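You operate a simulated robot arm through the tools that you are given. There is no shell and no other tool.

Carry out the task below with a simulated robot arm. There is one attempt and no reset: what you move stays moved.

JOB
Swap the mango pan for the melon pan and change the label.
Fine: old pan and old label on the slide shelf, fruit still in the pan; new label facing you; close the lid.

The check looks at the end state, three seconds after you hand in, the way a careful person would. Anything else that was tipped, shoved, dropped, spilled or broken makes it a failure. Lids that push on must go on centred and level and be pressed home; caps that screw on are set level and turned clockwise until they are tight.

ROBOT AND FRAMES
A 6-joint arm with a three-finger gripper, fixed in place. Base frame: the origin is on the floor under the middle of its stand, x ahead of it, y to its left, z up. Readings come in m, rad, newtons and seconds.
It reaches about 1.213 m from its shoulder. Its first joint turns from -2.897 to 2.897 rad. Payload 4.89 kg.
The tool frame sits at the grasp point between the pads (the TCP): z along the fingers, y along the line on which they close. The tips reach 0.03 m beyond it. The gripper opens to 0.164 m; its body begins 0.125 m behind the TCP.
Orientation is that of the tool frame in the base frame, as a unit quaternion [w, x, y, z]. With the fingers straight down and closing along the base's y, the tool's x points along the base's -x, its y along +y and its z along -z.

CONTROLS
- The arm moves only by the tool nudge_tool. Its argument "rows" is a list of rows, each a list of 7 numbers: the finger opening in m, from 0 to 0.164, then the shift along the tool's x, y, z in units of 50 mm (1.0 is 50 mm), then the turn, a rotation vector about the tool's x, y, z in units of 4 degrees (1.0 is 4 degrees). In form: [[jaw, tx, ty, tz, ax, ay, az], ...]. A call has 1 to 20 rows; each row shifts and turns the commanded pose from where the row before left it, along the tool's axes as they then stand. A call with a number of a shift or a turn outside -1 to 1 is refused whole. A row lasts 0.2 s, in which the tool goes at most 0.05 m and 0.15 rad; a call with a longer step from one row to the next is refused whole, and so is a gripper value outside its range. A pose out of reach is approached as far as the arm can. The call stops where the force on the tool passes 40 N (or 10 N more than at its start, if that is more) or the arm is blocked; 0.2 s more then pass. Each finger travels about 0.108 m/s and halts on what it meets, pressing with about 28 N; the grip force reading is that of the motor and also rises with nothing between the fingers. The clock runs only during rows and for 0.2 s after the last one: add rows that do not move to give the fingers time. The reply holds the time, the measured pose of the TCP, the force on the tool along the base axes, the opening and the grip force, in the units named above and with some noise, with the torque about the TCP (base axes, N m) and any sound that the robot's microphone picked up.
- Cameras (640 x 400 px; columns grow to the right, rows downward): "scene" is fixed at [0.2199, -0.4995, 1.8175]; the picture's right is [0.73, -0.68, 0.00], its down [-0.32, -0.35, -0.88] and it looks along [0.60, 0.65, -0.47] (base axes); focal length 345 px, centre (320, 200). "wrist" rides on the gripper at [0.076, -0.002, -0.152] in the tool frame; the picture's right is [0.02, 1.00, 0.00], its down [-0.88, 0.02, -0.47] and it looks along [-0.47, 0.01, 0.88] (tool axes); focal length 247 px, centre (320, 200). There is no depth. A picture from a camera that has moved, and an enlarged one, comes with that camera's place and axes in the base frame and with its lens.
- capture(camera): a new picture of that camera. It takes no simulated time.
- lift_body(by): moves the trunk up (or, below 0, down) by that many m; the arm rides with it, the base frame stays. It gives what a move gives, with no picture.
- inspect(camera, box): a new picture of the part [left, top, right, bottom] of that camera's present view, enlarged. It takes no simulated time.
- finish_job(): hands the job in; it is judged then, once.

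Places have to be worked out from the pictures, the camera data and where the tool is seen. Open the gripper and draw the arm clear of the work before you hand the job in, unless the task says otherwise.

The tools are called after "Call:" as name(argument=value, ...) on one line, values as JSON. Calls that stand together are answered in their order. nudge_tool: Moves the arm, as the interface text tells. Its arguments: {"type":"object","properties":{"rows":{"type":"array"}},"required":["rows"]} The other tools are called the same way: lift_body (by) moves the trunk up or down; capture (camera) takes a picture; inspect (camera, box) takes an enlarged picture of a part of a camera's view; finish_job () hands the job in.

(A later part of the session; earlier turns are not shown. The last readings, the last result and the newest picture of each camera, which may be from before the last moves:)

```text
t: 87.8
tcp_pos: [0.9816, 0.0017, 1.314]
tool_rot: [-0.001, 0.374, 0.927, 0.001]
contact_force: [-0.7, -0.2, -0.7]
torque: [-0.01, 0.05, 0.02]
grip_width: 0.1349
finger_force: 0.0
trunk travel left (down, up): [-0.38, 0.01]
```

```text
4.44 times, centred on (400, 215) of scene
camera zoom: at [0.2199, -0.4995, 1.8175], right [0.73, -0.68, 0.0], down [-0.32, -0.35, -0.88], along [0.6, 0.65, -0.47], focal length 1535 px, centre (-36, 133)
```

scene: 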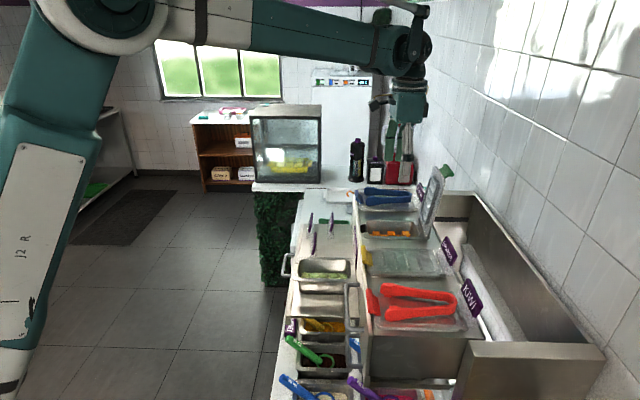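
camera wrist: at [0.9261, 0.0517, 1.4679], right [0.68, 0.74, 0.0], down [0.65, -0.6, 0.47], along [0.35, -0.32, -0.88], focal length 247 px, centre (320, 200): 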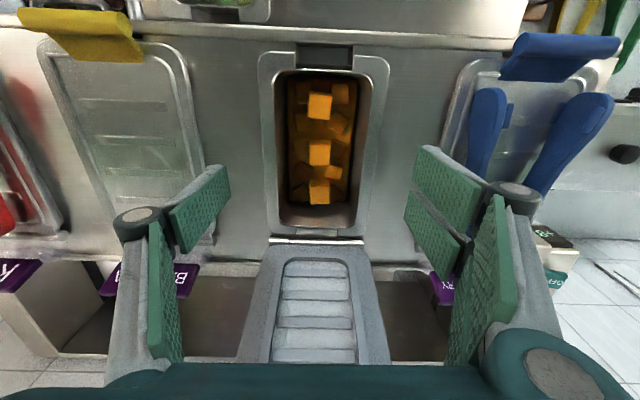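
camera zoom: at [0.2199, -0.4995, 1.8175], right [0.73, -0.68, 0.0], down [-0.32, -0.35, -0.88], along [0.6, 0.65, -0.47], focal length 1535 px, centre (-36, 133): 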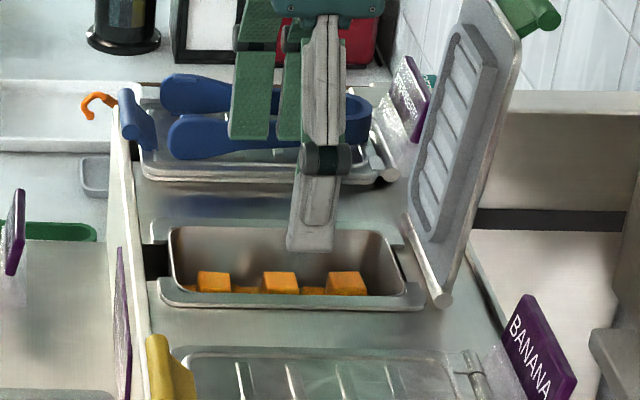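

The pan is centred between the fingers. I'll lower to just above the deck, then feel for it in 2 mm steps.

Call:
nudge_tool(rows=[[0.135, 0, 0.01, 0.3, 0, 0, 0], [0.135, 0, 0, 0.26, 0, 0, 0], [0.135, 0, 0, 0.04, 0, 0, 0], [0.135, 0, 0, 0.04, 0, 0, 0], [0.135, 0, 0, 0.04, 0, 0, 0], [0.135, 0, 0, 0.04, 0, 0, 0]])

Call:
nudge_tool(rows=[[0.135, 0, 0, 0.04, 0, 0, 0], [0.135, 0, 0, 0.04, 0, 0, 0]])

Call:
inspect(camera="wrist", box=[200, 60, 440, 240])

Call:
inspect(camera="scene", box=[350, 190, 450, 260])

```text
t: 89.2
tcp_pos: [0.982, 0.0004, 1.2801]
tool_rot: [0.0, 0.374, 0.928, 0.001]
contact_force: [0.3, -0.5, 0.4]
torque: [-0.01, 0.02, 0.01]
grip_width: 0.1349
finger_force: 0.1
trunk travel left (down, up): [-0.38, 0.01]
```

```text
t: 89.8
tcp_pos: [0.9812, -0.0007, 1.2758]
tool_rot: [-0.001, 0.374, 0.927, 0.002]
contact_force: [0.3, 0.4, -0.1]
torque: [-0.01, -0.01, -0.04]
grip_width: 0.1349
finger_force: 0.0
trunk travel left (down, up): [-0.38, 0.01]
```

```text
2.22 times, centred on (320, 150) of wrist
camera zoom: at [0.926, 0.0501, 1.4292], right [0.68, 0.74, 0.0], down [0.65, -0.6, 0.47], along [0.35, -0.32, -0.88], focal length 549 px, centre (320, 311)
```

zoom: 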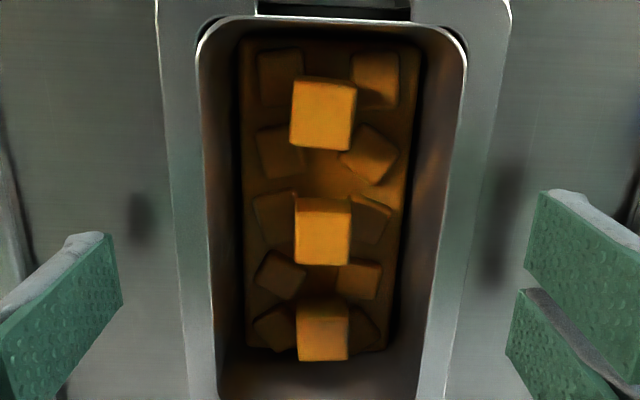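

```text
5.71 times, centred on (400, 225) of scene
camera zoom: at [0.2199, -0.4995, 1.8175], right [0.73, -0.68, 0.0], down [-0.32, -0.35, -0.88], along [0.6, 0.65, -0.47], focal length 1973 px, centre (-137, 57)
```

zoom: 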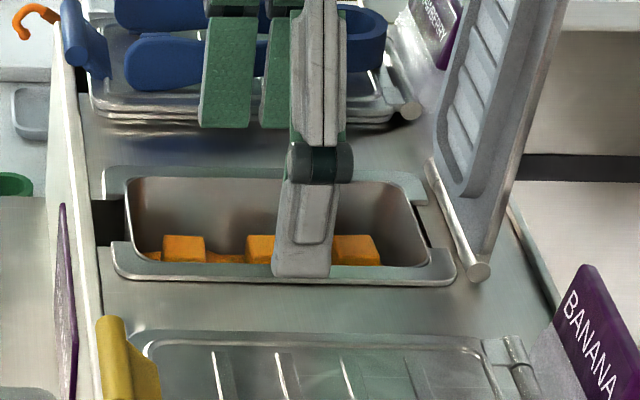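

Still no contact at z 1.276; shadows suggest the tips are roughly a centimetre above the deck. I'll keep stepping down.

Call:
nudge_tool(rows=[[0.135, 0, 0, 0.04, 0, 0, 0], [0.135, 0, 0, 0.04, 0, 0, 0], [0.135, 0, 0, 0.03, 0, 0, 0]])

Call:
nudge_tool(rows=[[0.135, 0, 0, 0.03, 0, 0, 0], [0.135, 0, 0, 0.03, 0, 0, 0]])

Call:
inspect(camera="wrist", box=[200, 60, 440, 240])

```text
t: 90.6
tcp_pos: [0.9818, 0.0004, 1.2704]
tool_rot: [0.0, 0.374, 0.928, 0.001]
contact_force: [0.7, 0.1, -0.2]
torque: [-0.01, -0.05, -0.01]
grip_width: 0.135
finger_force: 0.1
trunk travel left (down, up): [-0.38, 0.01]
```

```text
t: 91.2
tcp_pos: [0.9817, 0.0001, 1.2666]
tool_rot: [0.0, 0.374, 0.927, 0.002]
contact_force: [-0.3, -0.4, 0.6]
torque: [-0.01, 0.01, 0.0]
grip_width: 0.1349
finger_force: 0.1
trunk travel left (down, up): [-0.38, 0.01]
```

```text
2.22 times, centred on (320, 150) of wrist
camera zoom: at [0.9265, 0.0502, 1.4206], right [0.68, 0.74, 0.0], down [0.65, -0.6, 0.47], along [0.35, -0.32, -0.88], focal length 549 px, centre (320, 311)
```

zoom: 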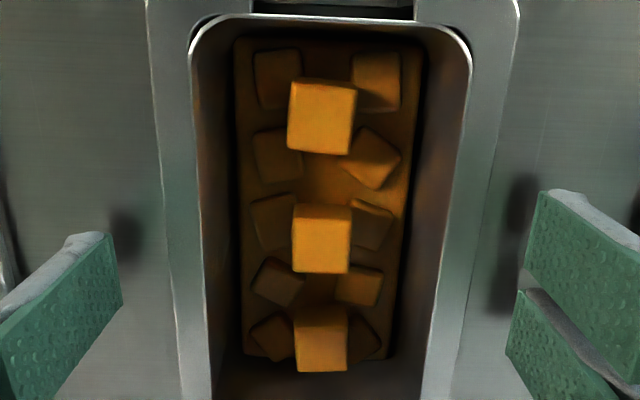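

The shadow gap is shrinking; I estimate contact near TCP z 1.2605. One more 4–5 mm step.

Call:
nudge_tool(rows=[[0.135, 0, 0, 0.04, 0, 0, 0], [0.135, 0, 0, 0.04, 0, 0, 0], [0.135, 0, 0, 0, 0, 0, 0]])

Call:
inspect(camera="wrist", box=[200, 60, 440, 240])

Call:
inspect(camera="scene", box=[350, 190, 450, 260])

```text
t: 92.0
tcp_pos: [0.9822, 0.0005, 1.2629]
tool_rot: [0.0, 0.374, 0.927, 0.001]
contact_force: [-0.4, -0.3, -0.4]
torque: [0.01, 0.01, -0.01]
grip_width: 0.135
finger_force: 0.1
trunk travel left (down, up): [-0.38, 0.01]
```

```text
2.22 times, centred on (320, 150) of wrist
camera zoom: at [0.9267, 0.0498, 1.4164], right [0.68, 0.74, 0.0], down [0.65, -0.6, 0.47], along [0.35, -0.32, -0.88], focal length 549 px, centre (320, 311)
```

zoom: 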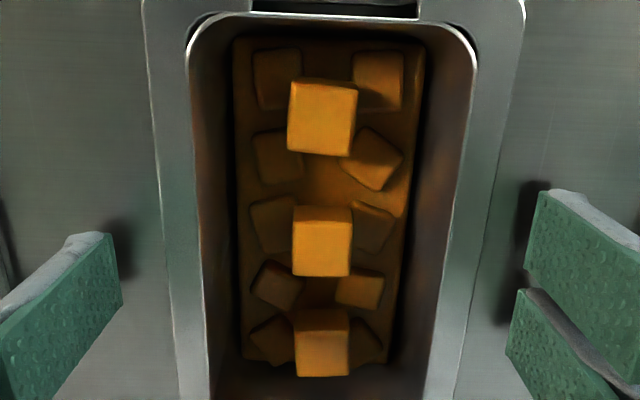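

```text
5.71 times, centred on (400, 225) of scene
camera zoom: at [0.2199, -0.4995, 1.8175], right [0.73, -0.68, 0.0], down [-0.32, -0.35, -0.88], along [0.6, 0.65, -0.47], focal length 1973 px, centre (-137, 57)
```

zoom: 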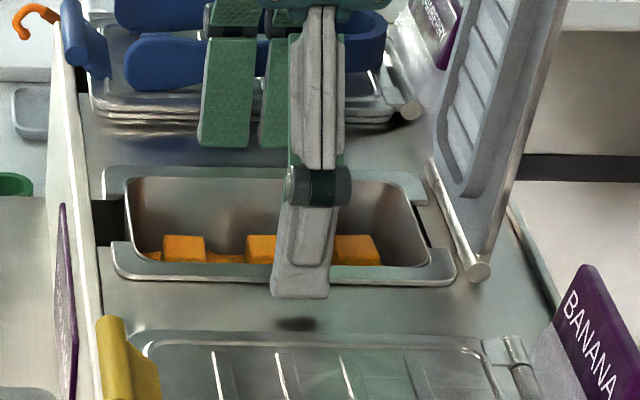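

The scene shows the thumb's shadow still about a centimetre below it. I'll continue down in small steps.

Call:
nudge_tool(rows=[[0.135, 0, 0, 0.04, 0, 0, 0], [0.135, 0, 0, 0.04, 0, 0, 0], [0.135, 0, 0, 0, 0, 0, 0]])

Call:
nudge_tool(rows=[[0.135, 0, 0, 0.04, 0, 0, 0], [0.135, 0, 0, 0, 0, 0, 0]])

Call:
inspect(camera="scene", box=[350, 190, 450, 260])

```text
t: 92.8
tcp_pos: [0.9823, -0.0007, 1.2599]
tool_rot: [-0.001, 0.373, 0.928, 0.002]
contact_force: [0.0, 0.0, 0.2]
torque: [0.04, 0.03, 0.02]
grip_width: 0.1349
finger_force: 0.0
trunk travel left (down, up): [-0.38, 0.01]
```

```text
t: 93.4
tcp_pos: [0.9826, -0.0002, 1.2571]
tool_rot: [0.0, 0.375, 0.927, 0.002]
contact_force: [0.5, -0.5, 0.5]
torque: [0.02, 0.04, 0.01]
grip_width: 0.1349
finger_force: 0.1
trunk travel left (down, up): [-0.38, 0.01]
```

```text
5.71 times, centred on (400, 225) of scene
camera zoom: at [0.2199, -0.4995, 1.8175], right [0.73, -0.68, 0.0], down [-0.32, -0.35, -0.88], along [0.6, 0.65, -0.47], focal length 1973 px, centre (-137, 57)
```

zoom: 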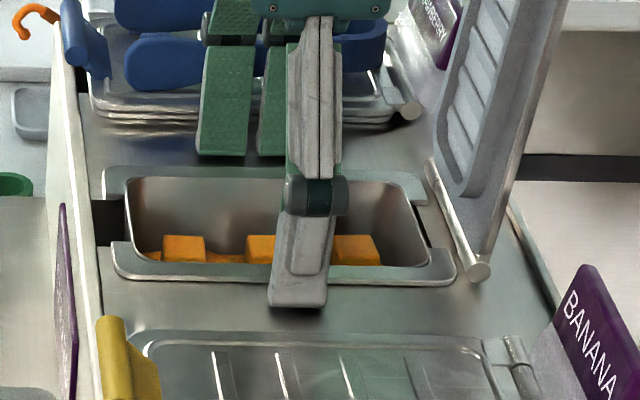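

The shadow now meets the thumb tip, so contact is close. Another 2 mm step.

Call:
nudge_tool(rows=[[0.135, 0, 0, 0.04, 0, 0, 0], [0.135, 0, 0, 0, 0, 0, 0]])

Call:
inspect(camera="wrist", box=[200, 60, 440, 240])

Call:
inspect(camera="scene", box=[375, 220, 425, 250])

```text
t: 94.0
tcp_pos: [0.9822, -0.0015, 1.2552]
tool_rot: [-0.001, 0.373, 0.928, 0.001]
contact_force: [-0.2, -0.3, -0.3]
torque: [-0.03, 0.0, -0.01]
grip_width: 0.135
finger_force: 0.1
trunk travel left (down, up): [-0.38, 0.01]
```

```text
2.22 times, centred on (320, 150) of wrist
camera zoom: at [0.9267, 0.0501, 1.4087], right [0.68, 0.74, 0.0], down [0.65, -0.6, 0.47], along [0.35, -0.32, -0.88], focal length 549 px, centre (320, 311)
```

zoom: 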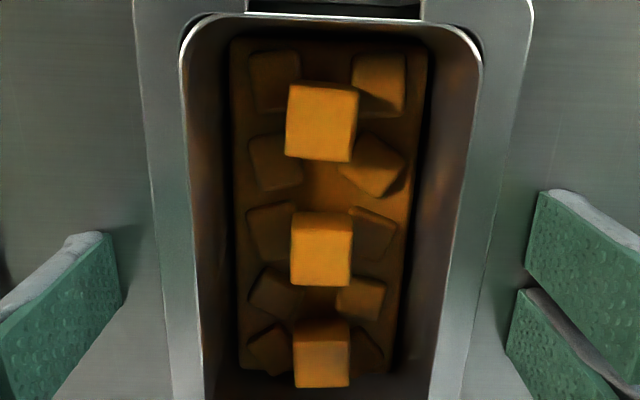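

```text
12.80 times, centred on (400, 235) of scene
camera zoom: at [0.2199, -0.4995, 1.8175], right [0.73, -0.68, 0.0], down [-0.32, -0.35, -0.88], along [0.6, 0.65, -0.47], focal length 4420 px, centre (-704, -248)
```

zoom: 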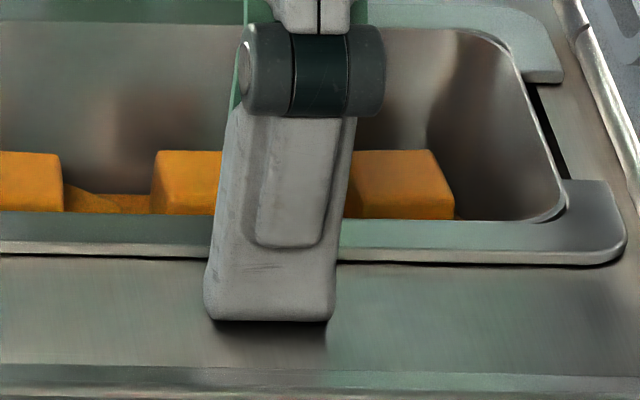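

The tips are within a couple of millimetres of the deck. I'll close gently onto the flange edges.

Call:
nudge_tool(rows=[[0.125, 0, 0, 0, 0, 0, 0], [0.117, 0, 0, 0, 0, 0, 0], [0.11, 0, 0, 0, 0, 0, 0], [0.103, 0, 0, 0, 0, 0, 0], [0.095, 0, 0, 0, 0, 0, 0], [0.09, 0, 0, 0, 0, 0, 0]])

Call:
inspect(camera="wrist", box=[200, 60, 440, 240])

Call:
inspect(camera="scene", box=[375, 215, 425, 250])

```text
t: 94.5
tcp_pos: [0.9798, -0.0007, 1.2618]
tool_rot: [0.0, 0.375, 0.927, -0.001]
contact_force: [5.7, -0.8, 64.7]
torque: [0.06, -0.06, -0.8]
grip_width: 0.1078
finger_force: 44.9
trunk travel left (down, up): [-0.38, 0.01]
stopped in row 2: the force on the tool passed its limit at 47 N (the readings are from after the stop); the commanded pose is now the measured one
```

```text
2.22 times, centred on (320, 150) of wrist
camera zoom: at [0.9241, 0.0494, 1.4149], right [0.68, 0.73, 0.0], down [0.65, -0.6, 0.47], along [0.35, -0.32, -0.88], focal length 549 px, centre (320, 311)
```

zoom: 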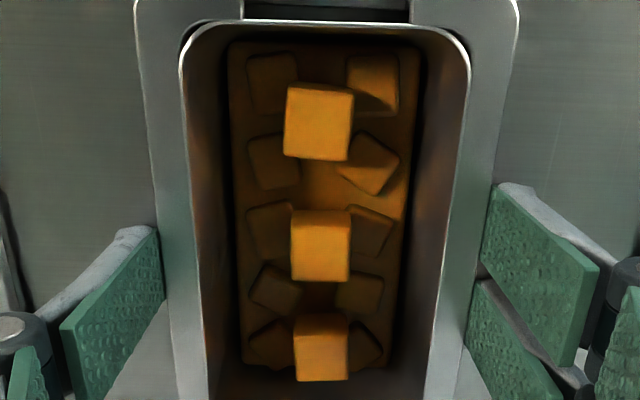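

```text
11.43 times, centred on (400, 232) of scene
camera zoom: at [0.2199, -0.4995, 1.8175], right [0.73, -0.68, 0.0], down [-0.32, -0.35, -0.88], along [0.6, 0.65, -0.47], focal length 3946 px, centre (-594, -171)
```

zoom: 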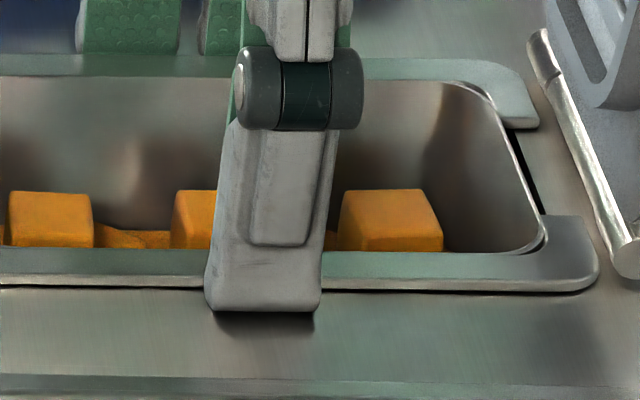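

The fingers have met the flange edges at 107.8 mm, but the tips dipped and are pressing on the deck (65 N). I'll ease up 2 mm, keeping the grip, and read the forces.

Call:
nudge_tool(rows=[[0.09, 0, 0, -0.02, 0, 0, 0], [0.09, 0, 0, -0.02, 0, 0, 0], [0.09, 0, 0, 0, 0, 0, 0]])

Call:
inspect(camera="scene", box=[350, 205, 430, 255])

```text
t: 95.2
tcp_pos: [0.9795, -0.0007, 1.2618]
tool_rot: [0.0, 0.373, 0.928, 0.002]
contact_force: [12.3, -1.5, 74.1]
torque: [0.53, -0.65, -1.11]
grip_width: 0.1083
finger_force: 28.4
trunk travel left (down, up): [-0.38, 0.01]
```

```text
8.00 times, centred on (390, 230) of scene
camera zoom: at [0.2199, -0.4995, 1.8175], right [0.73, -0.68, 0.0], down [-0.32, -0.35, -0.88], along [0.6, 0.65, -0.47], focal length 2762 px, centre (-240, -40)
```

zoom: 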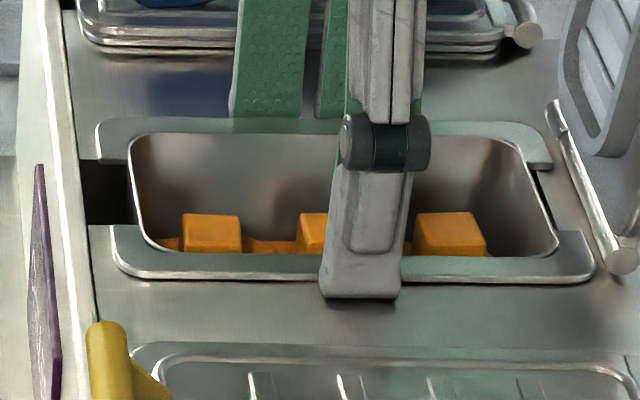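

Still pressing down. I'll raise a few more millimetres in small steps and watch the force fall.

Call:
nudge_tool(rows=[[0.09, 0, 0, -0.03, 0, 0, 0], [0.09, 0, 0, -0.03, 0, 0, 0], [0.09, 0, 0, 0, 0, 0, 0]])

Call:
nudge_tool(rows=[[0.09, 0, 0, -0.03, 0, 0, 0], [0.09, 0, 0, -0.03, 0, 0, 0], [0.09, 0, 0, 0, 0, 0, 0]])

Call:
inspect(camera="scene", box=[350, 205, 430, 255])

```text
t: 96.0
tcp_pos: [0.9804, -0.0015, 1.2625]
tool_rot: [-0.001, 0.373, 0.928, 0.001]
contact_force: [-2.6, -3.6, 30.5]
torque: [0.4, -1.12, -0.41]
grip_width: 0.1082
finger_force: 28.5
trunk travel left (down, up): [-0.38, 0.01]
```

```text
t: 96.8
tcp_pos: [0.981, -0.001, 1.2641]
tool_rot: [-0.002, 0.373, 0.928, 0.0]
contact_force: [0.2, -0.5, 0.0]
torque: [0.02, 0.01, -0.01]
grip_width: 0.1078
finger_force: 28.4
trunk travel left (down, up): [-0.38, 0.01]
```

```text
8.00 times, centred on (390, 230) of scene
camera zoom: at [0.2199, -0.4995, 1.8175], right [0.73, -0.68, 0.0], down [-0.32, -0.35, -0.88], along [0.6, 0.65, -0.47], focal length 2762 px, centre (-240, -40)
```

zoom: 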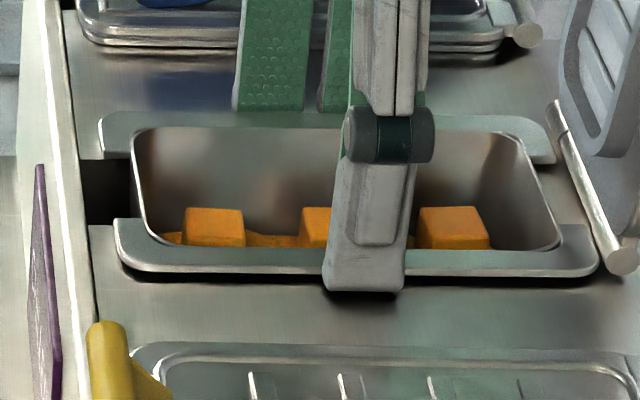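

The pan is coming up with the fingers and the deck load is gone. I'll lift another 10 mm slowly and check.

Call:
nudge_tool(rows=[[0.09, 0, 0, -0.05, 0, 0, 0], [0.09, 0, 0, -0.05, 0, 0, 0], [0.09, 0, 0, -0.05, 0, 0, 0], [0.09, 0, 0, -0.05, 0, 0, 0], [0.09, 0, 0, 0, 0, 0, 0]])

Call:
inspect(camera="scene", box=[350, 195, 430, 255])

Call:
inspect(camera="wrist", box=[200, 60, 440, 240])

```text
t: 98.0
tcp_pos: [0.9823, -0.0014, 1.2747]
tool_rot: [-0.001, 0.374, 0.928, 0.001]
contact_force: [-0.2, 0.3, -4.0]
torque: [0.02, 0.02, 0.03]
grip_width: 0.108
finger_force: 27.8
trunk travel left (down, up): [-0.38, 0.01]
```

```text
6.67 times, centred on (390, 225) of scene
camera zoom: at [0.2199, -0.4995, 1.8175], right [0.73, -0.68, 0.0], down [-0.32, -0.35, -0.88], along [0.6, 0.65, -0.47], focal length 2302 px, centre (-147, 33)
```

zoom: 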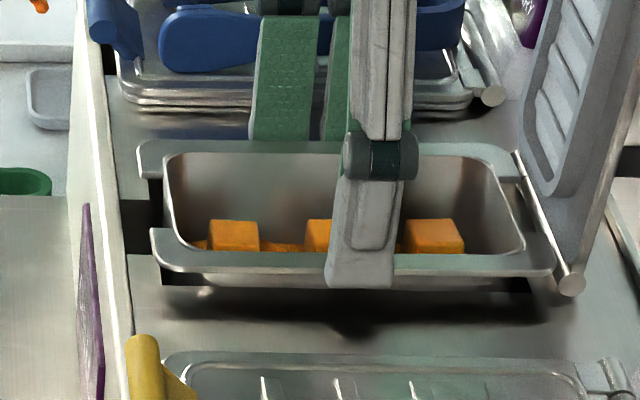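

```text
2.22 times, centred on (320, 150) of wrist
camera zoom: at [0.9266, 0.0495, 1.4278], right [0.68, 0.74, 0.0], down [0.65, -0.6, 0.47], along [0.35, -0.32, -0.88], focal length 549 px, centre (320, 311)
```

zoom: 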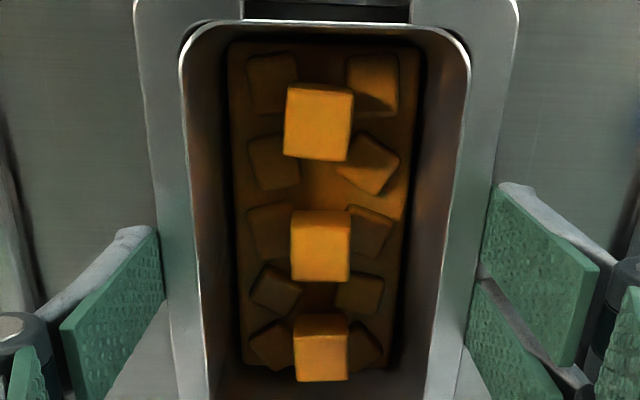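

The pan lifts level (about 4 N). Its rear tabs would catch the open lid's inner panel if raised straight, so I'll ease it forward as it rises.

Call:
nudge_tool(rows=[[0.09, 0.03, 0, -0.1, 0, 0, 0], [0.09, 0.03, 0, -0.1, 0, 0, 0], [0.09, 0.05, 0, -0.1, 0, 0, 0], [0.09, 0, 0, 0, 0, 0, 0]])

Call:
inspect(camera="scene", box=[350, 190, 440, 250])

Call:
capture(camera="wrist")

```text
t: 99.0
tcp_pos: [0.9785, 0.0035, 1.2895]
tool_rot: [-0.002, 0.374, 0.927, 0.0]
contact_force: [-1.2, 0.5, -4.6]
torque: [0.04, 0.0, 0.01]
grip_width: 0.1079
finger_force: 27.8
trunk travel left (down, up): [-0.38, 0.01]
```

```text
6.67 times, centred on (395, 220) of scene
camera zoom: at [0.2199, -0.4995, 1.8175], right [0.73, -0.68, 0.0], down [-0.32, -0.35, -0.88], along [0.6, 0.65, -0.47], focal length 2302 px, centre (-180, 67)
```

zoom: 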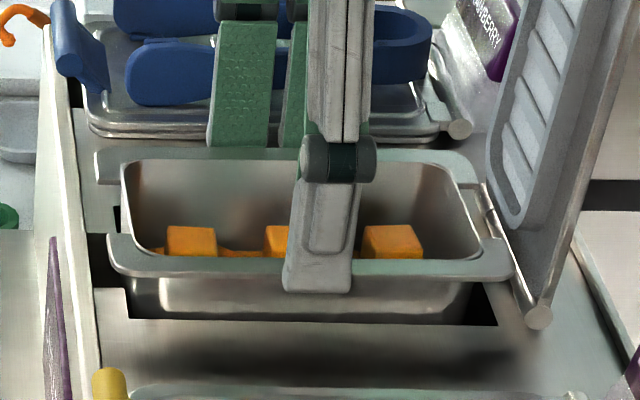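

```text
taken
camera wrist: at [0.923, 0.0533, 1.4423], right [0.68, 0.74, 0.0], down [0.65, -0.6, 0.47], along [0.35, -0.32, -0.88], focal length 247 px, centre (320, 200)
```

wrist: 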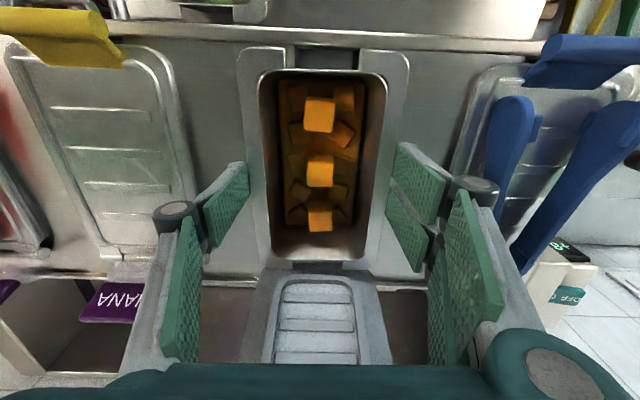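

Rising freely. Continuing upward with more forward shift to clear the lid.

Call:
nudge_tool(rows=[[0.09, 0.12, 0, -0.1, 0, 0, 0], [0.09, 0.12, 0, -0.1, 0, 0, 0], [0.09, 0.1, 0, -0.2, 0, 0, 0], [0.09, 0.1, 0, -0.2, 0, 0, 0], [0.09, 0.1, 0, -0.25, 0, 0, 0], [0.09, 0.1, 0, -0.3, 0, 0, 0], [0.09, 0, 0, 0, 0, 0, 0]])

Call:
inspect(camera="scene", box=[340, 170, 450, 260])

Call:
capture(camera="wrist")

```text
t: 100.7
tcp_pos: [0.9537, 0.0249, 1.3477]
tool_rot: [-0.002, 0.374, 0.927, -0.001]
contact_force: [-0.9, 0.7, -3.9]
torque: [0.0, -0.01, -0.01]
grip_width: 0.107
finger_force: 28.3
trunk travel left (down, up): [-0.38, 0.01]
```

```text
4.44 times, centred on (395, 215) of scene
camera zoom: at [0.2199, -0.4995, 1.8175], right [0.73, -0.68, 0.0], down [-0.32, -0.35, -0.88], along [0.6, 0.65, -0.47], focal length 1535 px, centre (-13, 133)
```

zoom: 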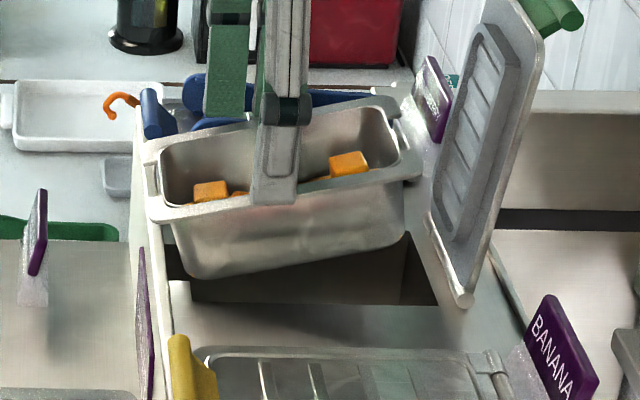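

```text
taken
camera wrist: at [0.8989, 0.0766, 1.5013], right [0.68, 0.74, 0.0], down [0.65, -0.6, 0.47], along [0.35, -0.32, -0.88], focal length 247 px, centre (320, 200)
```

wrist: 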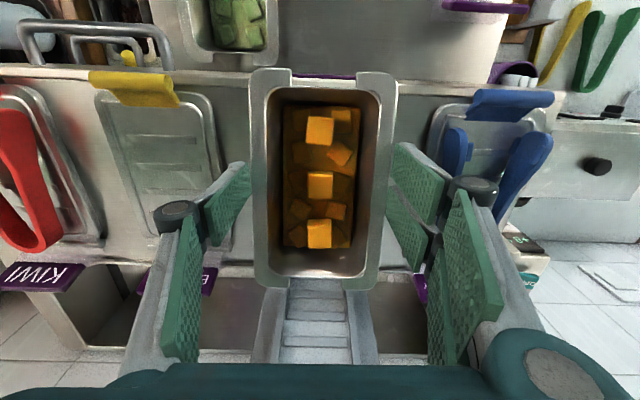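

The pan has rotated about 10° nose-down in the grip but is held. I'll raise it smoothly a bit more and carry it sideways over the banana lid.

Call:
nudge_tool(rows=[[0.09, 0, 0, -0.15, 0, 0, 0], [0.09, 0, 0, -0.3, 0, 0, 0], [0.09, 0, 0, -0.3, 0, 0, 0], [0.09, 0, 0, -0.3, 0, 0, 0], [0.09, 0, 0, -0.15, 0, 0, 0], [0.09, 0, 0, 0, 0, 0, 0]])

Call:
inspect(camera="scene", box=[340, 140, 450, 260])

```text
t: 102.0
tcp_pos: [0.9559, 0.0255, 1.4069]
tool_rot: [-0.002, 0.373, 0.928, 0.0]
contact_force: [-0.2, -0.3, -3.2]
torque: [0.04, 0.01, 0.01]
grip_width: 0.1073
finger_force: 28.5
trunk travel left (down, up): [-0.38, 0.01]
```

```text
3.33 times, centred on (395, 200) of scene
camera zoom: at [0.2199, -0.4995, 1.8175], right [0.73, -0.68, 0.0], down [-0.32, -0.35, -0.88], along [0.6, 0.65, -0.47], focal length 1151 px, centre (70, 200)
```

zoom: 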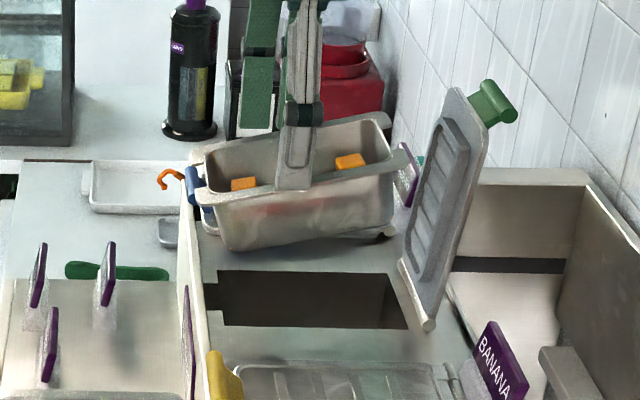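

Tilt is steady at about 12°. I'll tilt the tool to bring the pan level, then carry it slowly toward the banana lid.

Call:
nudge_tool(rows=[[0.09, 0, 0, 0, 0, 0.4, 0], [0.09, 0, 0, 0, 0, 0.8, 0], [0.09, 0, 0, 0, 0, 0.8, 0], [0.09, 0, 0, 0, 0, 0.7, 0], [0.09, 0, 0, 0, 0, 0.4, 0], [0.09, 0, -0.2, 0, 0, 0, 0], [0.09, 0, -0.5, 0, 0, 0, 0], [0.09, 0, -0.6, 0, 0, 0, 0], [0.09, 0, -0.6, 0, 0, 0, 0], [0.09, 0, -0.6, 0, 0, 0, 0], [0.09, 0, -0.5, 0, 0, 0, 0], [0.09, 0, -0.28, 0, 0, 0, 0], [0.09, 0, 0, 0, 0, 0, 0]])

Call:
inspect(camera="scene", box=[330, 150, 470, 290])

Call:
capture(camera="wrist")

```text
t: 104.8
tcp_pos: [0.8423, -0.0947, 1.4087]
tool_rot: [-0.102, 0.372, 0.922, 0.041]
contact_force: [-0.6, -0.6, -3.9]
torque: [0.08, 0.03, -0.02]
grip_width: 0.1073
finger_force: 28.1
trunk travel left (down, up): [-0.38, 0.01]
```

```text
2.86 times, centred on (400, 220) of scene
camera zoom: at [0.2199, -0.4995, 1.8175], right [0.73, -0.68, 0.0], down [-0.32, -0.35, -0.88], along [0.6, 0.65, -0.47], focal length 987 px, centre (91, 143)
```

zoom: 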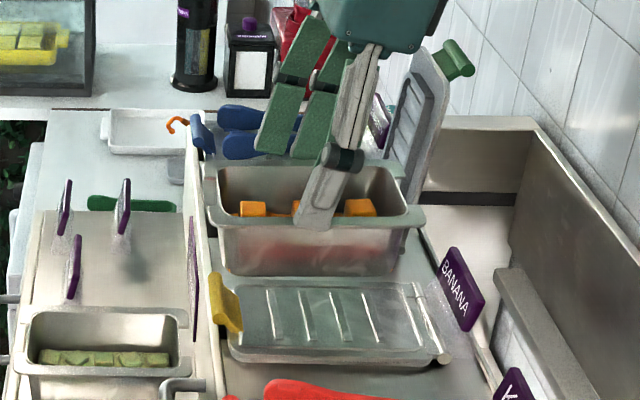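

```text
taken
camera wrist: at [0.8126, -0.0676, 1.5744], right [0.68, 0.73, 0.0], down [0.71, -0.65, 0.27], along [0.2, -0.18, -0.96], focal length 247 px, centre (320, 200)
```

wrist: 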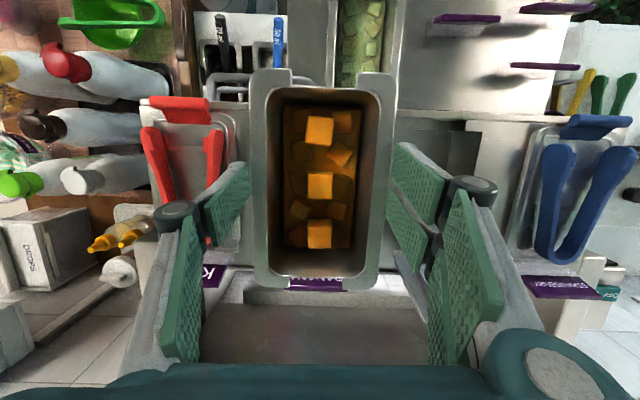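

The pan is level and over the banana lid. I'll move it 4 cm back to centre it on the lid and lower it close.

Call:
nudge_tool(rows=[[0.09, -0.1, 0, -0.023, 0, 0, 0], [0.09, -0.24, 0, -0.054, 0, 0, 0], [0.09, -0.24, 0, -0.054, 0, 0, 0], [0.09, -0.2, 0, -0.046, 0, 0, 0], [0.09, 0, 0, 0, 0, 0, 0], [0.09, -0.04, 0, 0.17, 0, 0, 0], [0.09, -0.06, 0, 0.26, 0, 0, 0], [0.09, -0.06, 0, 0.26, 0, 0, 0], [0.09, -0.06, 0, 0.24, 0, 0, 0], [0.09, 0, 0, 0, 0, 0, 0]])

Call:
inspect(camera="scene", box=[350, 200, 470, 300])

Call:
capture(camera="wrist")

```text
t: 107.0
tcp_pos: [0.8712, -0.121, 1.3596]
tool_rot: [-0.102, 0.371, 0.922, 0.04]
contact_force: [-0.7, 0.0, -4.2]
torque: [0.06, 0.08, 0.02]
grip_width: 0.1072
finger_force: 27.8
trunk travel left (down, up): [-0.38, 0.01]
```

```text
4.00 times, centred on (410, 250) of scene
camera zoom: at [0.2199, -0.4995, 1.8175], right [0.73, -0.68, 0.0], down [-0.32, -0.35, -0.88], along [0.6, 0.65, -0.47], focal length 1381 px, centre (-40, 0)
```

zoom: 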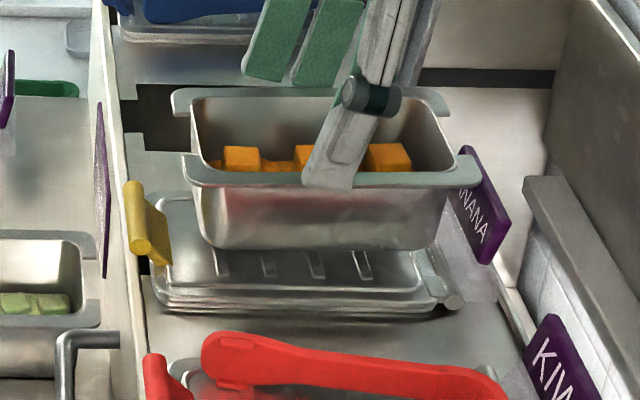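

```text
taken
camera wrist: at [0.8414, -0.0941, 1.526], right [0.68, 0.73, 0.0], down [0.71, -0.65, 0.27], along [0.2, -0.18, -0.96], focal length 247 px, centre (320, 200)
```

wrist: 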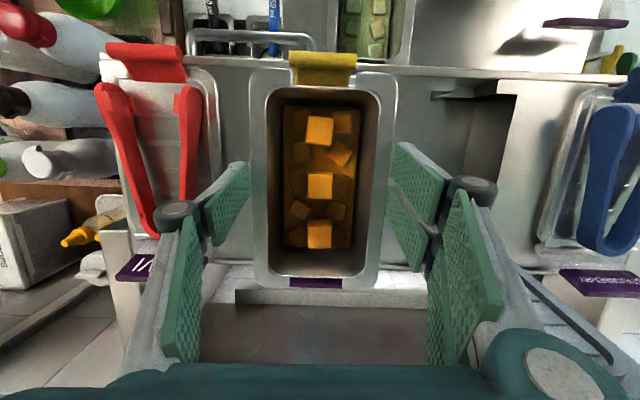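

The pan hovers level a couple of centimetres above the lid. I'll shift 6 mm forward from the BANANA label and lower until it touches.

Call:
nudge_tool(rows=[[0.09, 0.043, 0, 0.08, 0, 0, 0], [0.09, 0.043, 0, 0.08, 0, 0, 0], [0.09, -0.009, 0, 0.039, 0, 0, 0], [0.09, -0.009, 0, 0.039, 0, 0, 0], [0.09, 0, 0, 0, 0, 0, 0]])

Call:
inspect(camera="scene", box=[360, 210, 450, 280])

```text
t: 108.2
tcp_pos: [0.8669, -0.1178, 1.3488]
tool_rot: [-0.102, 0.372, 0.922, 0.04]
contact_force: [0.4, -0.1, -3.8]
torque: [-0.01, 0.0, -0.01]
grip_width: 0.1068
finger_force: 28.4
trunk travel left (down, up): [-0.38, 0.01]
```

```text
5.71 times, centred on (405, 245) of scene
camera zoom: at [0.2199, -0.4995, 1.8175], right [0.73, -0.68, 0.0], down [-0.32, -0.35, -0.88], along [0.6, 0.65, -0.47], focal length 1973 px, centre (-166, -57)
```

zoom: 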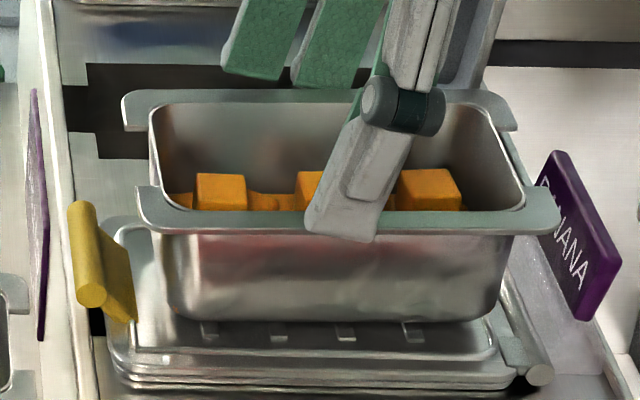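

Nearly down. Continuing in 2 mm steps until I feel it take the weight.

Call:
nudge_tool(rows=[[0.09, -0.009, 0, 0.039, 0, 0, 0], [0.09, -0.009, 0, 0.039, 0, 0, 0], [0.09, 0, 0, 0, 0, 0, 0]])

Call:
nudge_tool(rows=[[0.09, -0.009, 0, 0.039, 0, 0, 0], [0.09, 0, 0, 0, 0, 0, 0]])

Call:
nudge_tool(rows=[[0.09, -0.009, 0, 0.039, 0, 0, 0], [0.09, 0, 0, 0, 0, 0, 0]])

Call:
inspect(camera="scene", box=[360, 210, 450, 280])

```text
t: 109.0
tcp_pos: [0.8667, -0.1174, 1.3449]
tool_rot: [-0.102, 0.372, 0.922, 0.04]
contact_force: [0.5, 0.8, -4.3]
torque: [-0.01, 0.04, 0.01]
grip_width: 0.1074
finger_force: 27.7
trunk travel left (down, up): [-0.38, 0.01]
```

```text
t: 109.7
tcp_pos: [0.8661, -0.1165, 1.3429]
tool_rot: [-0.101, 0.372, 0.922, 0.04]
contact_force: [0.0, 0.5, -3.1]
torque: [-0.04, 0.05, -0.04]
grip_width: 0.1068
finger_force: 27.8
trunk travel left (down, up): [-0.38, 0.01]
```

```text
t: 110.2
tcp_pos: [0.8669, -0.1175, 1.3409]
tool_rot: [-0.103, 0.371, 0.922, 0.04]
contact_force: [0.1, -0.1, -4.2]
torque: [0.04, 0.02, 0.0]
grip_width: 0.1068
finger_force: 27.7
trunk travel left (down, up): [-0.38, 0.01]
```

```text
5.71 times, centred on (405, 245) of scene
camera zoom: at [0.2199, -0.4995, 1.8175], right [0.73, -0.68, 0.0], down [-0.32, -0.35, -0.88], along [0.6, 0.65, -0.47], focal length 1973 px, centre (-166, -57)
```

zoom: 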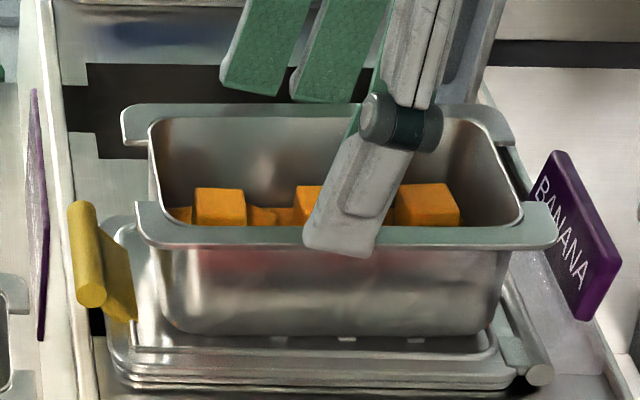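

Very close now; continuing.

Call:
nudge_tool(rows=[[0.09, -0.009, 0, 0.039, 0, 0, 0], [0.09, 0, 0, 0, 0, 0, 0]])

Call:
nudge_tool(rows=[[0.09, -0.009, 0, 0.039, 0, 0, 0], [0.09, 0, 0, 0, 0, 0, 0]])

Call:
nudge_tool(rows=[[0.09, -0.009, 0, 0.039, 0, 0, 0], [0.09, 0, 0, 0, 0, 0, 0]])

```text
t: 110.8
tcp_pos: [0.8665, -0.1172, 1.3404]
tool_rot: [-0.102, 0.371, 0.922, 0.041]
contact_force: [4.1, -3.4, 9.1]
torque: [0.3, 0.44, 0.01]
grip_width: 0.1074
finger_force: 28.2
trunk travel left (down, up): [-0.38, 0.01]
```

```text
t: 111.5
tcp_pos: [0.8651, -0.118, 1.3385]
tool_rot: [-0.101, 0.371, 0.922, 0.04]
contact_force: [5.8, -4.6, 20.6]
torque: [-0.27, -0.29, -0.11]
grip_width: 0.1075
finger_force: 28.0
trunk travel left (down, up): [-0.38, 0.01]
```

```text
t: 111.9
tcp_pos: [0.8649, -0.1168, 1.3384]
tool_rot: [-0.101, 0.372, 0.922, 0.041]
contact_force: [-0.1, -0.8, 18.8]
torque: [-0.59, 0.71, 0.0]
grip_width: 0.1075
finger_force: 27.8
trunk travel left (down, up): [-0.38, 0.01]
stopped in row 2: the force on the tool passed its limit at 45 N (the readings are from after the stop); the commanded pose is now the measured one
```

The pan is down on the lid (contact at TCP z≈1.3405). I'll ease off the pressure before letting go.

Call:
nudge_tool(rows=[[0.09, 0.006, 0, -0.025, 0, 0, 0], [0.09, 0, 0, 0, 0, 0, 0]])

Call:
inspect(camera="scene", box=[360, 210, 450, 280])

```text
t: 112.5
tcp_pos: [0.8672, -0.1167, 1.3383]
tool_rot: [-0.101, 0.372, 0.922, 0.041]
contact_force: [-4.0, -2.1, 4.5]
torque: [-0.39, 0.51, -0.06]
grip_width: 0.1077
finger_force: 28.3
trunk travel left (down, up): [-0.38, 0.01]
```

```text
5.71 times, centred on (405, 245) of scene
camera zoom: at [0.2199, -0.4995, 1.8175], right [0.73, -0.68, 0.0], down [-0.32, -0.35, -0.88], along [0.6, 0.65, -0.47], focal length 1973 px, centre (-166, -57)
```

zoom: 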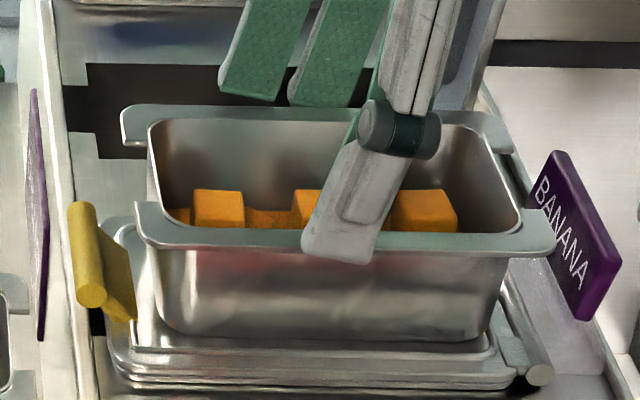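

The pan stands on the banana lid, level. I'll open the fingers gradually.

Call:
nudge_tool(rows=[[0.11, 0, 0, 0, 0, 0, 0], [0.115, 0, 0, 0, 0, 0, 0], [0.12, 0, 0, 0, 0, 0, 0], [0.13, 0, 0, 0, 0, 0, 0], [0.135, 0, 0, 0, 0, 0, 0]])

Call:
inspect(camera="scene", box=[350, 200, 460, 290])

Call:
capture(camera="wrist")

```text
t: 113.7
tcp_pos: [0.8674, -0.1176, 1.3382]
tool_rot: [-0.101, 0.371, 0.922, 0.04]
contact_force: [0.0, -0.8, 0.4]
torque: [-0.02, 0.0, -0.01]
grip_width: 0.1349
finger_force: 0.0
trunk travel left (down, up): [-0.38, 0.01]
```

```text
4.44 times, centred on (405, 245) of scene
camera zoom: at [0.2199, -0.4995, 1.8175], right [0.73, -0.68, 0.0], down [-0.32, -0.35, -0.88], along [0.6, 0.65, -0.47], focal length 1535 px, centre (-58, 0)
```

zoom: 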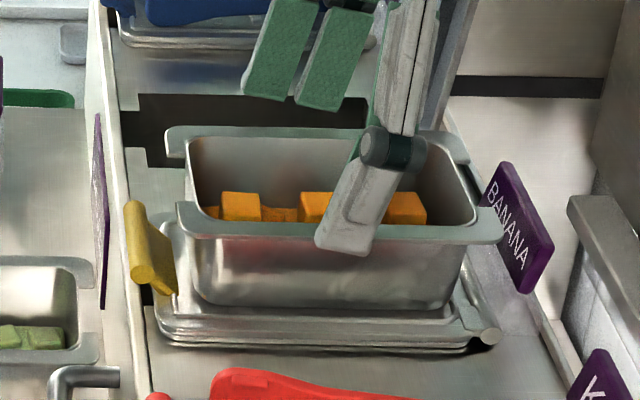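

```text
taken
camera wrist: at [0.836, -0.0906, 1.5041], right [0.68, 0.73, 0.0], down [0.71, -0.65, 0.27], along [0.2, -0.18, -0.96], focal length 247 px, centre (320, 200)
```

wrist: 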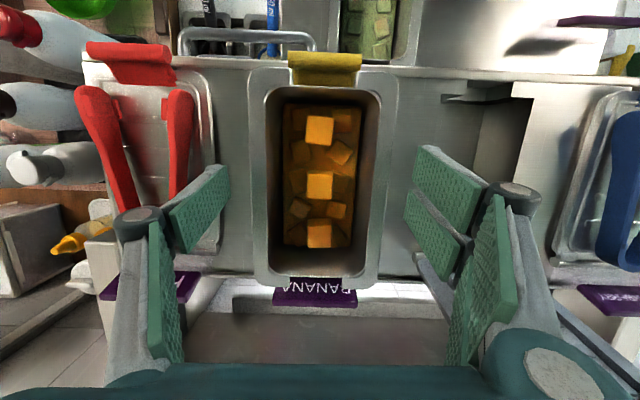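

The mango pan is parked safely with all its fruit. I'll lift away, level the tool and go above the melon pan on the shelf.

Call:
nudge_tool(rows=[[0.14, 0.1, 0, -0.45, 0, 0, 0], [0.14, 0.2, 0, -0.9, 0, 0, 0], [0.14, 0.2, 0, -0.9, 0, 0, 0], [0.14, 0.1, 0, -0.6, 0, -0.8, 0], [0.14, 0, 0, 0, 0, -0.8, 0], [0.14, 0, 0, 0, 0, -0.8, 0], [0.14, 0, 0, 0, 0, -0.77, 0], [0.14, 0.68, 0.19, 0.48, 0, 0, 0], [0.14, 0.68, 0.19, 0.48, 0, 0, 0], [0.14, 0.68, 0.19, 0.48, 0, 0, 0], [0.14, 0.68, 0.19, 0.48, 0, 0, 0], [0.14, 0.68, 0.19, 0.48, 0, 0, 0], [0.14, 0.68, 0.19, 0.3, 0, 0, 0], [0.14, 0, 0, 0, 0, 0, 0]])

Call:
capture(camera="wrist")

Call:
capture(camera="scene")

Call:
inspect(camera="wrist", box=[200, 40, 440, 240])

```text
t: 116.7
tcp_pos: [0.7582, 0.0654, 1.346]
tool_rot: [0.002, 0.373, 0.928, -0.001]
contact_force: [-1.0, 1.4, 0.0]
torque: [-0.15, -0.04, -0.02]
grip_width: 0.14
finger_force: 0.1
trunk travel left (down, up): [-0.38, 0.01]
```

```text
taken
camera wrist: at [0.7026, 0.1158, 1.5], right [0.68, 0.74, 0.0], down [0.65, -0.6, 0.48], along [0.35, -0.32, -0.88], focal length 247 px, centre (320, 200)
```

wrist: 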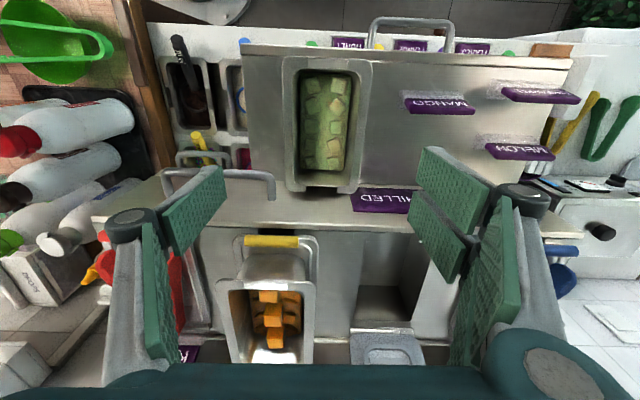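

```text
taken
```

scene: 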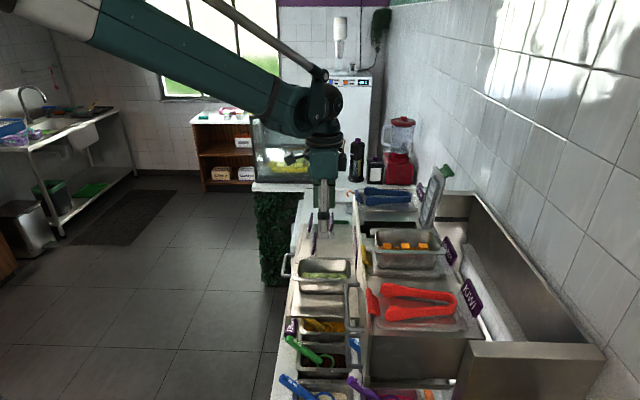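

```text
2.00 times, centred on (320, 140) of wrist
camera zoom: at [0.7026, 0.1158, 1.5], right [0.68, 0.74, 0.0], down [0.65, -0.6, 0.48], along [0.35, -0.32, -0.88], focal length 494 px, centre (320, 320)
```

zoom: 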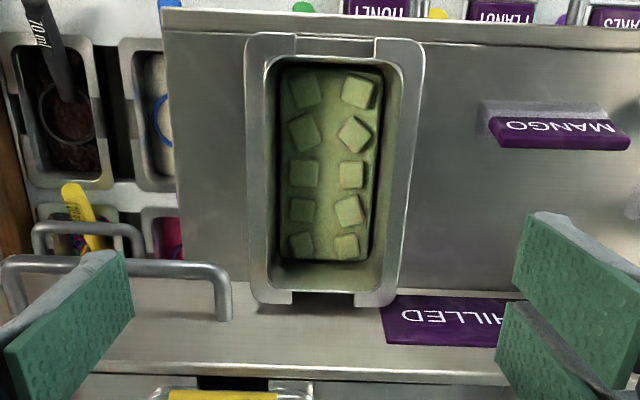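

The melon pan's centre is at u≈0.581, n≈-0.498, slightly right of the tool and yawed about a degree. I'll correct both and descend to just above the flange.

Call:
nudge_tool(rows=[[0.135, 0, 0.14, 0.3, 0, 0, 0.25], [0.135, 0, 0, 0.7, 0, 0, 0], [0.135, 0, 0, 0.7, 0, 0, 0], [0.135, 0, 0, 0.7, 0, 0, 0], [0.135, 0, 0, 0.3, 0, 0, 0], [0.135, 0, 0, 0, 0, 0, 0]])

Call:
capture(camera="wrist")

Call:
inspect(camera="wrist", box=[200, 60, 440, 240])

Call:
inspect(camera="scene", box=[275, 220, 375, 310])

```text
t: 118.1
tcp_pos: [0.7646, 0.0681, 1.2129]
tool_rot: [0.002, 0.382, 0.924, -0.001]
contact_force: [-0.4, -0.4, -0.6]
torque: [-0.02, 0.1, 0.02]
grip_width: 0.1348
finger_force: 0.1
trunk travel left (down, up): [-0.38, 0.01]
```

```text
taken
camera wrist: at [0.7095, 0.1201, 1.3655], right [0.69, 0.72, 0.0], down [0.64, -0.61, 0.48], along [0.34, -0.33, -0.88], focal length 247 px, centre (320, 200)
```

wrist: 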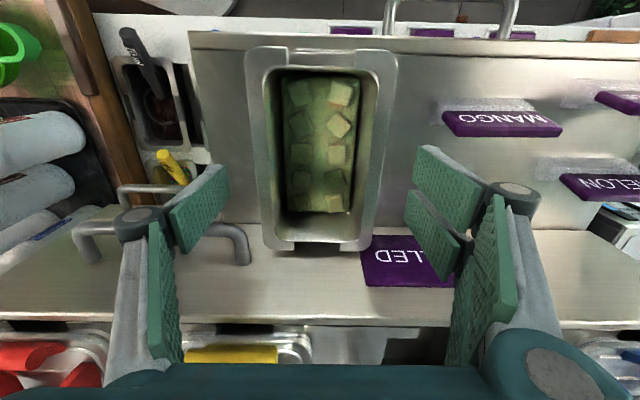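

```text
2.22 times, centred on (320, 150) of wrist
camera zoom: at [0.7095, 0.1201, 1.3655], right [0.69, 0.72, 0.0], down [0.64, -0.61, 0.48], along [0.34, -0.33, -0.88], focal length 549 px, centre (320, 311)
```

zoom: 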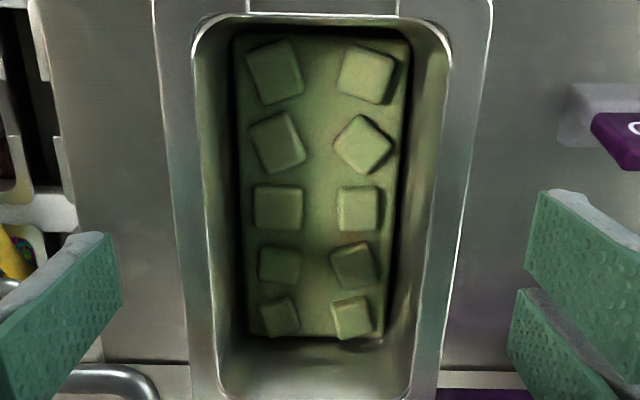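

```text
4.44 times, centred on (325, 265) of scene
camera zoom: at [0.2199, -0.4995, 1.8175], right [0.73, -0.68, 0.0], down [-0.32, -0.35, -0.88], along [0.6, 0.65, -0.47], focal length 1535 px, centre (298, -89)
```

zoom: 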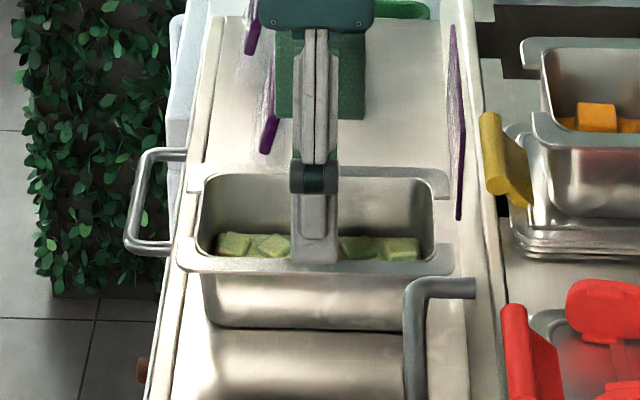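

Centred on the pan. I'll shift 4 mm forward to its middle and step lower, checking the fingertips against the flange height.

Call:
nudge_tool(rows=[[0.135, 0.08, 0, 0.2, 0, 0, 0], [0.135, 0, 0, 0.15, 0, 0, 0], [0.135, 0, 0, 0, 0, 0, 0]])

Call:
inspect(camera="wrist", box=[200, 60, 440, 240])

Call:
inspect(camera="scene", box=[290, 240, 370, 300])

```text
t: 118.9
tcp_pos: [0.7626, 0.0711, 1.1961]
tool_rot: [0.001, 0.382, 0.924, 0.0]
contact_force: [0.7, -0.5, -0.7]
torque: [-0.01, 0.01, -0.01]
grip_width: 0.135
finger_force: 0.1
trunk travel left (down, up): [-0.38, 0.01]
```

```text
2.22 times, centred on (320, 150) of wrist
camera zoom: at [0.7075, 0.1235, 1.3485], right [0.69, 0.72, 0.0], down [0.64, -0.61, 0.48], along [0.34, -0.33, -0.88], focal length 549 px, centre (320, 311)
```

zoom: 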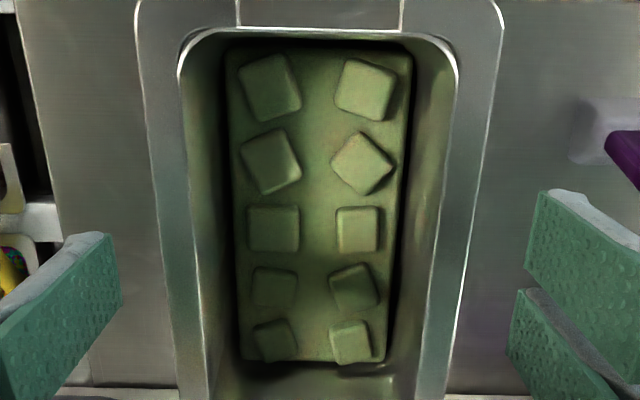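

```text
6.67 times, centred on (330, 270) of scene
camera zoom: at [0.2199, -0.4995, 1.8175], right [0.73, -0.68, 0.0], down [-0.32, -0.35, -0.88], along [0.6, 0.65, -0.47], focal length 2302 px, centre (253, -267)
```

zoom: 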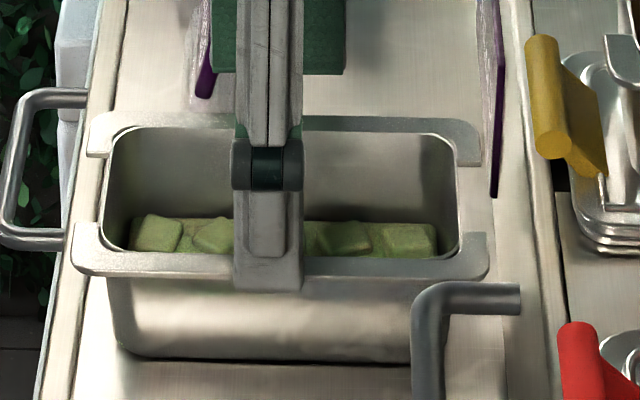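

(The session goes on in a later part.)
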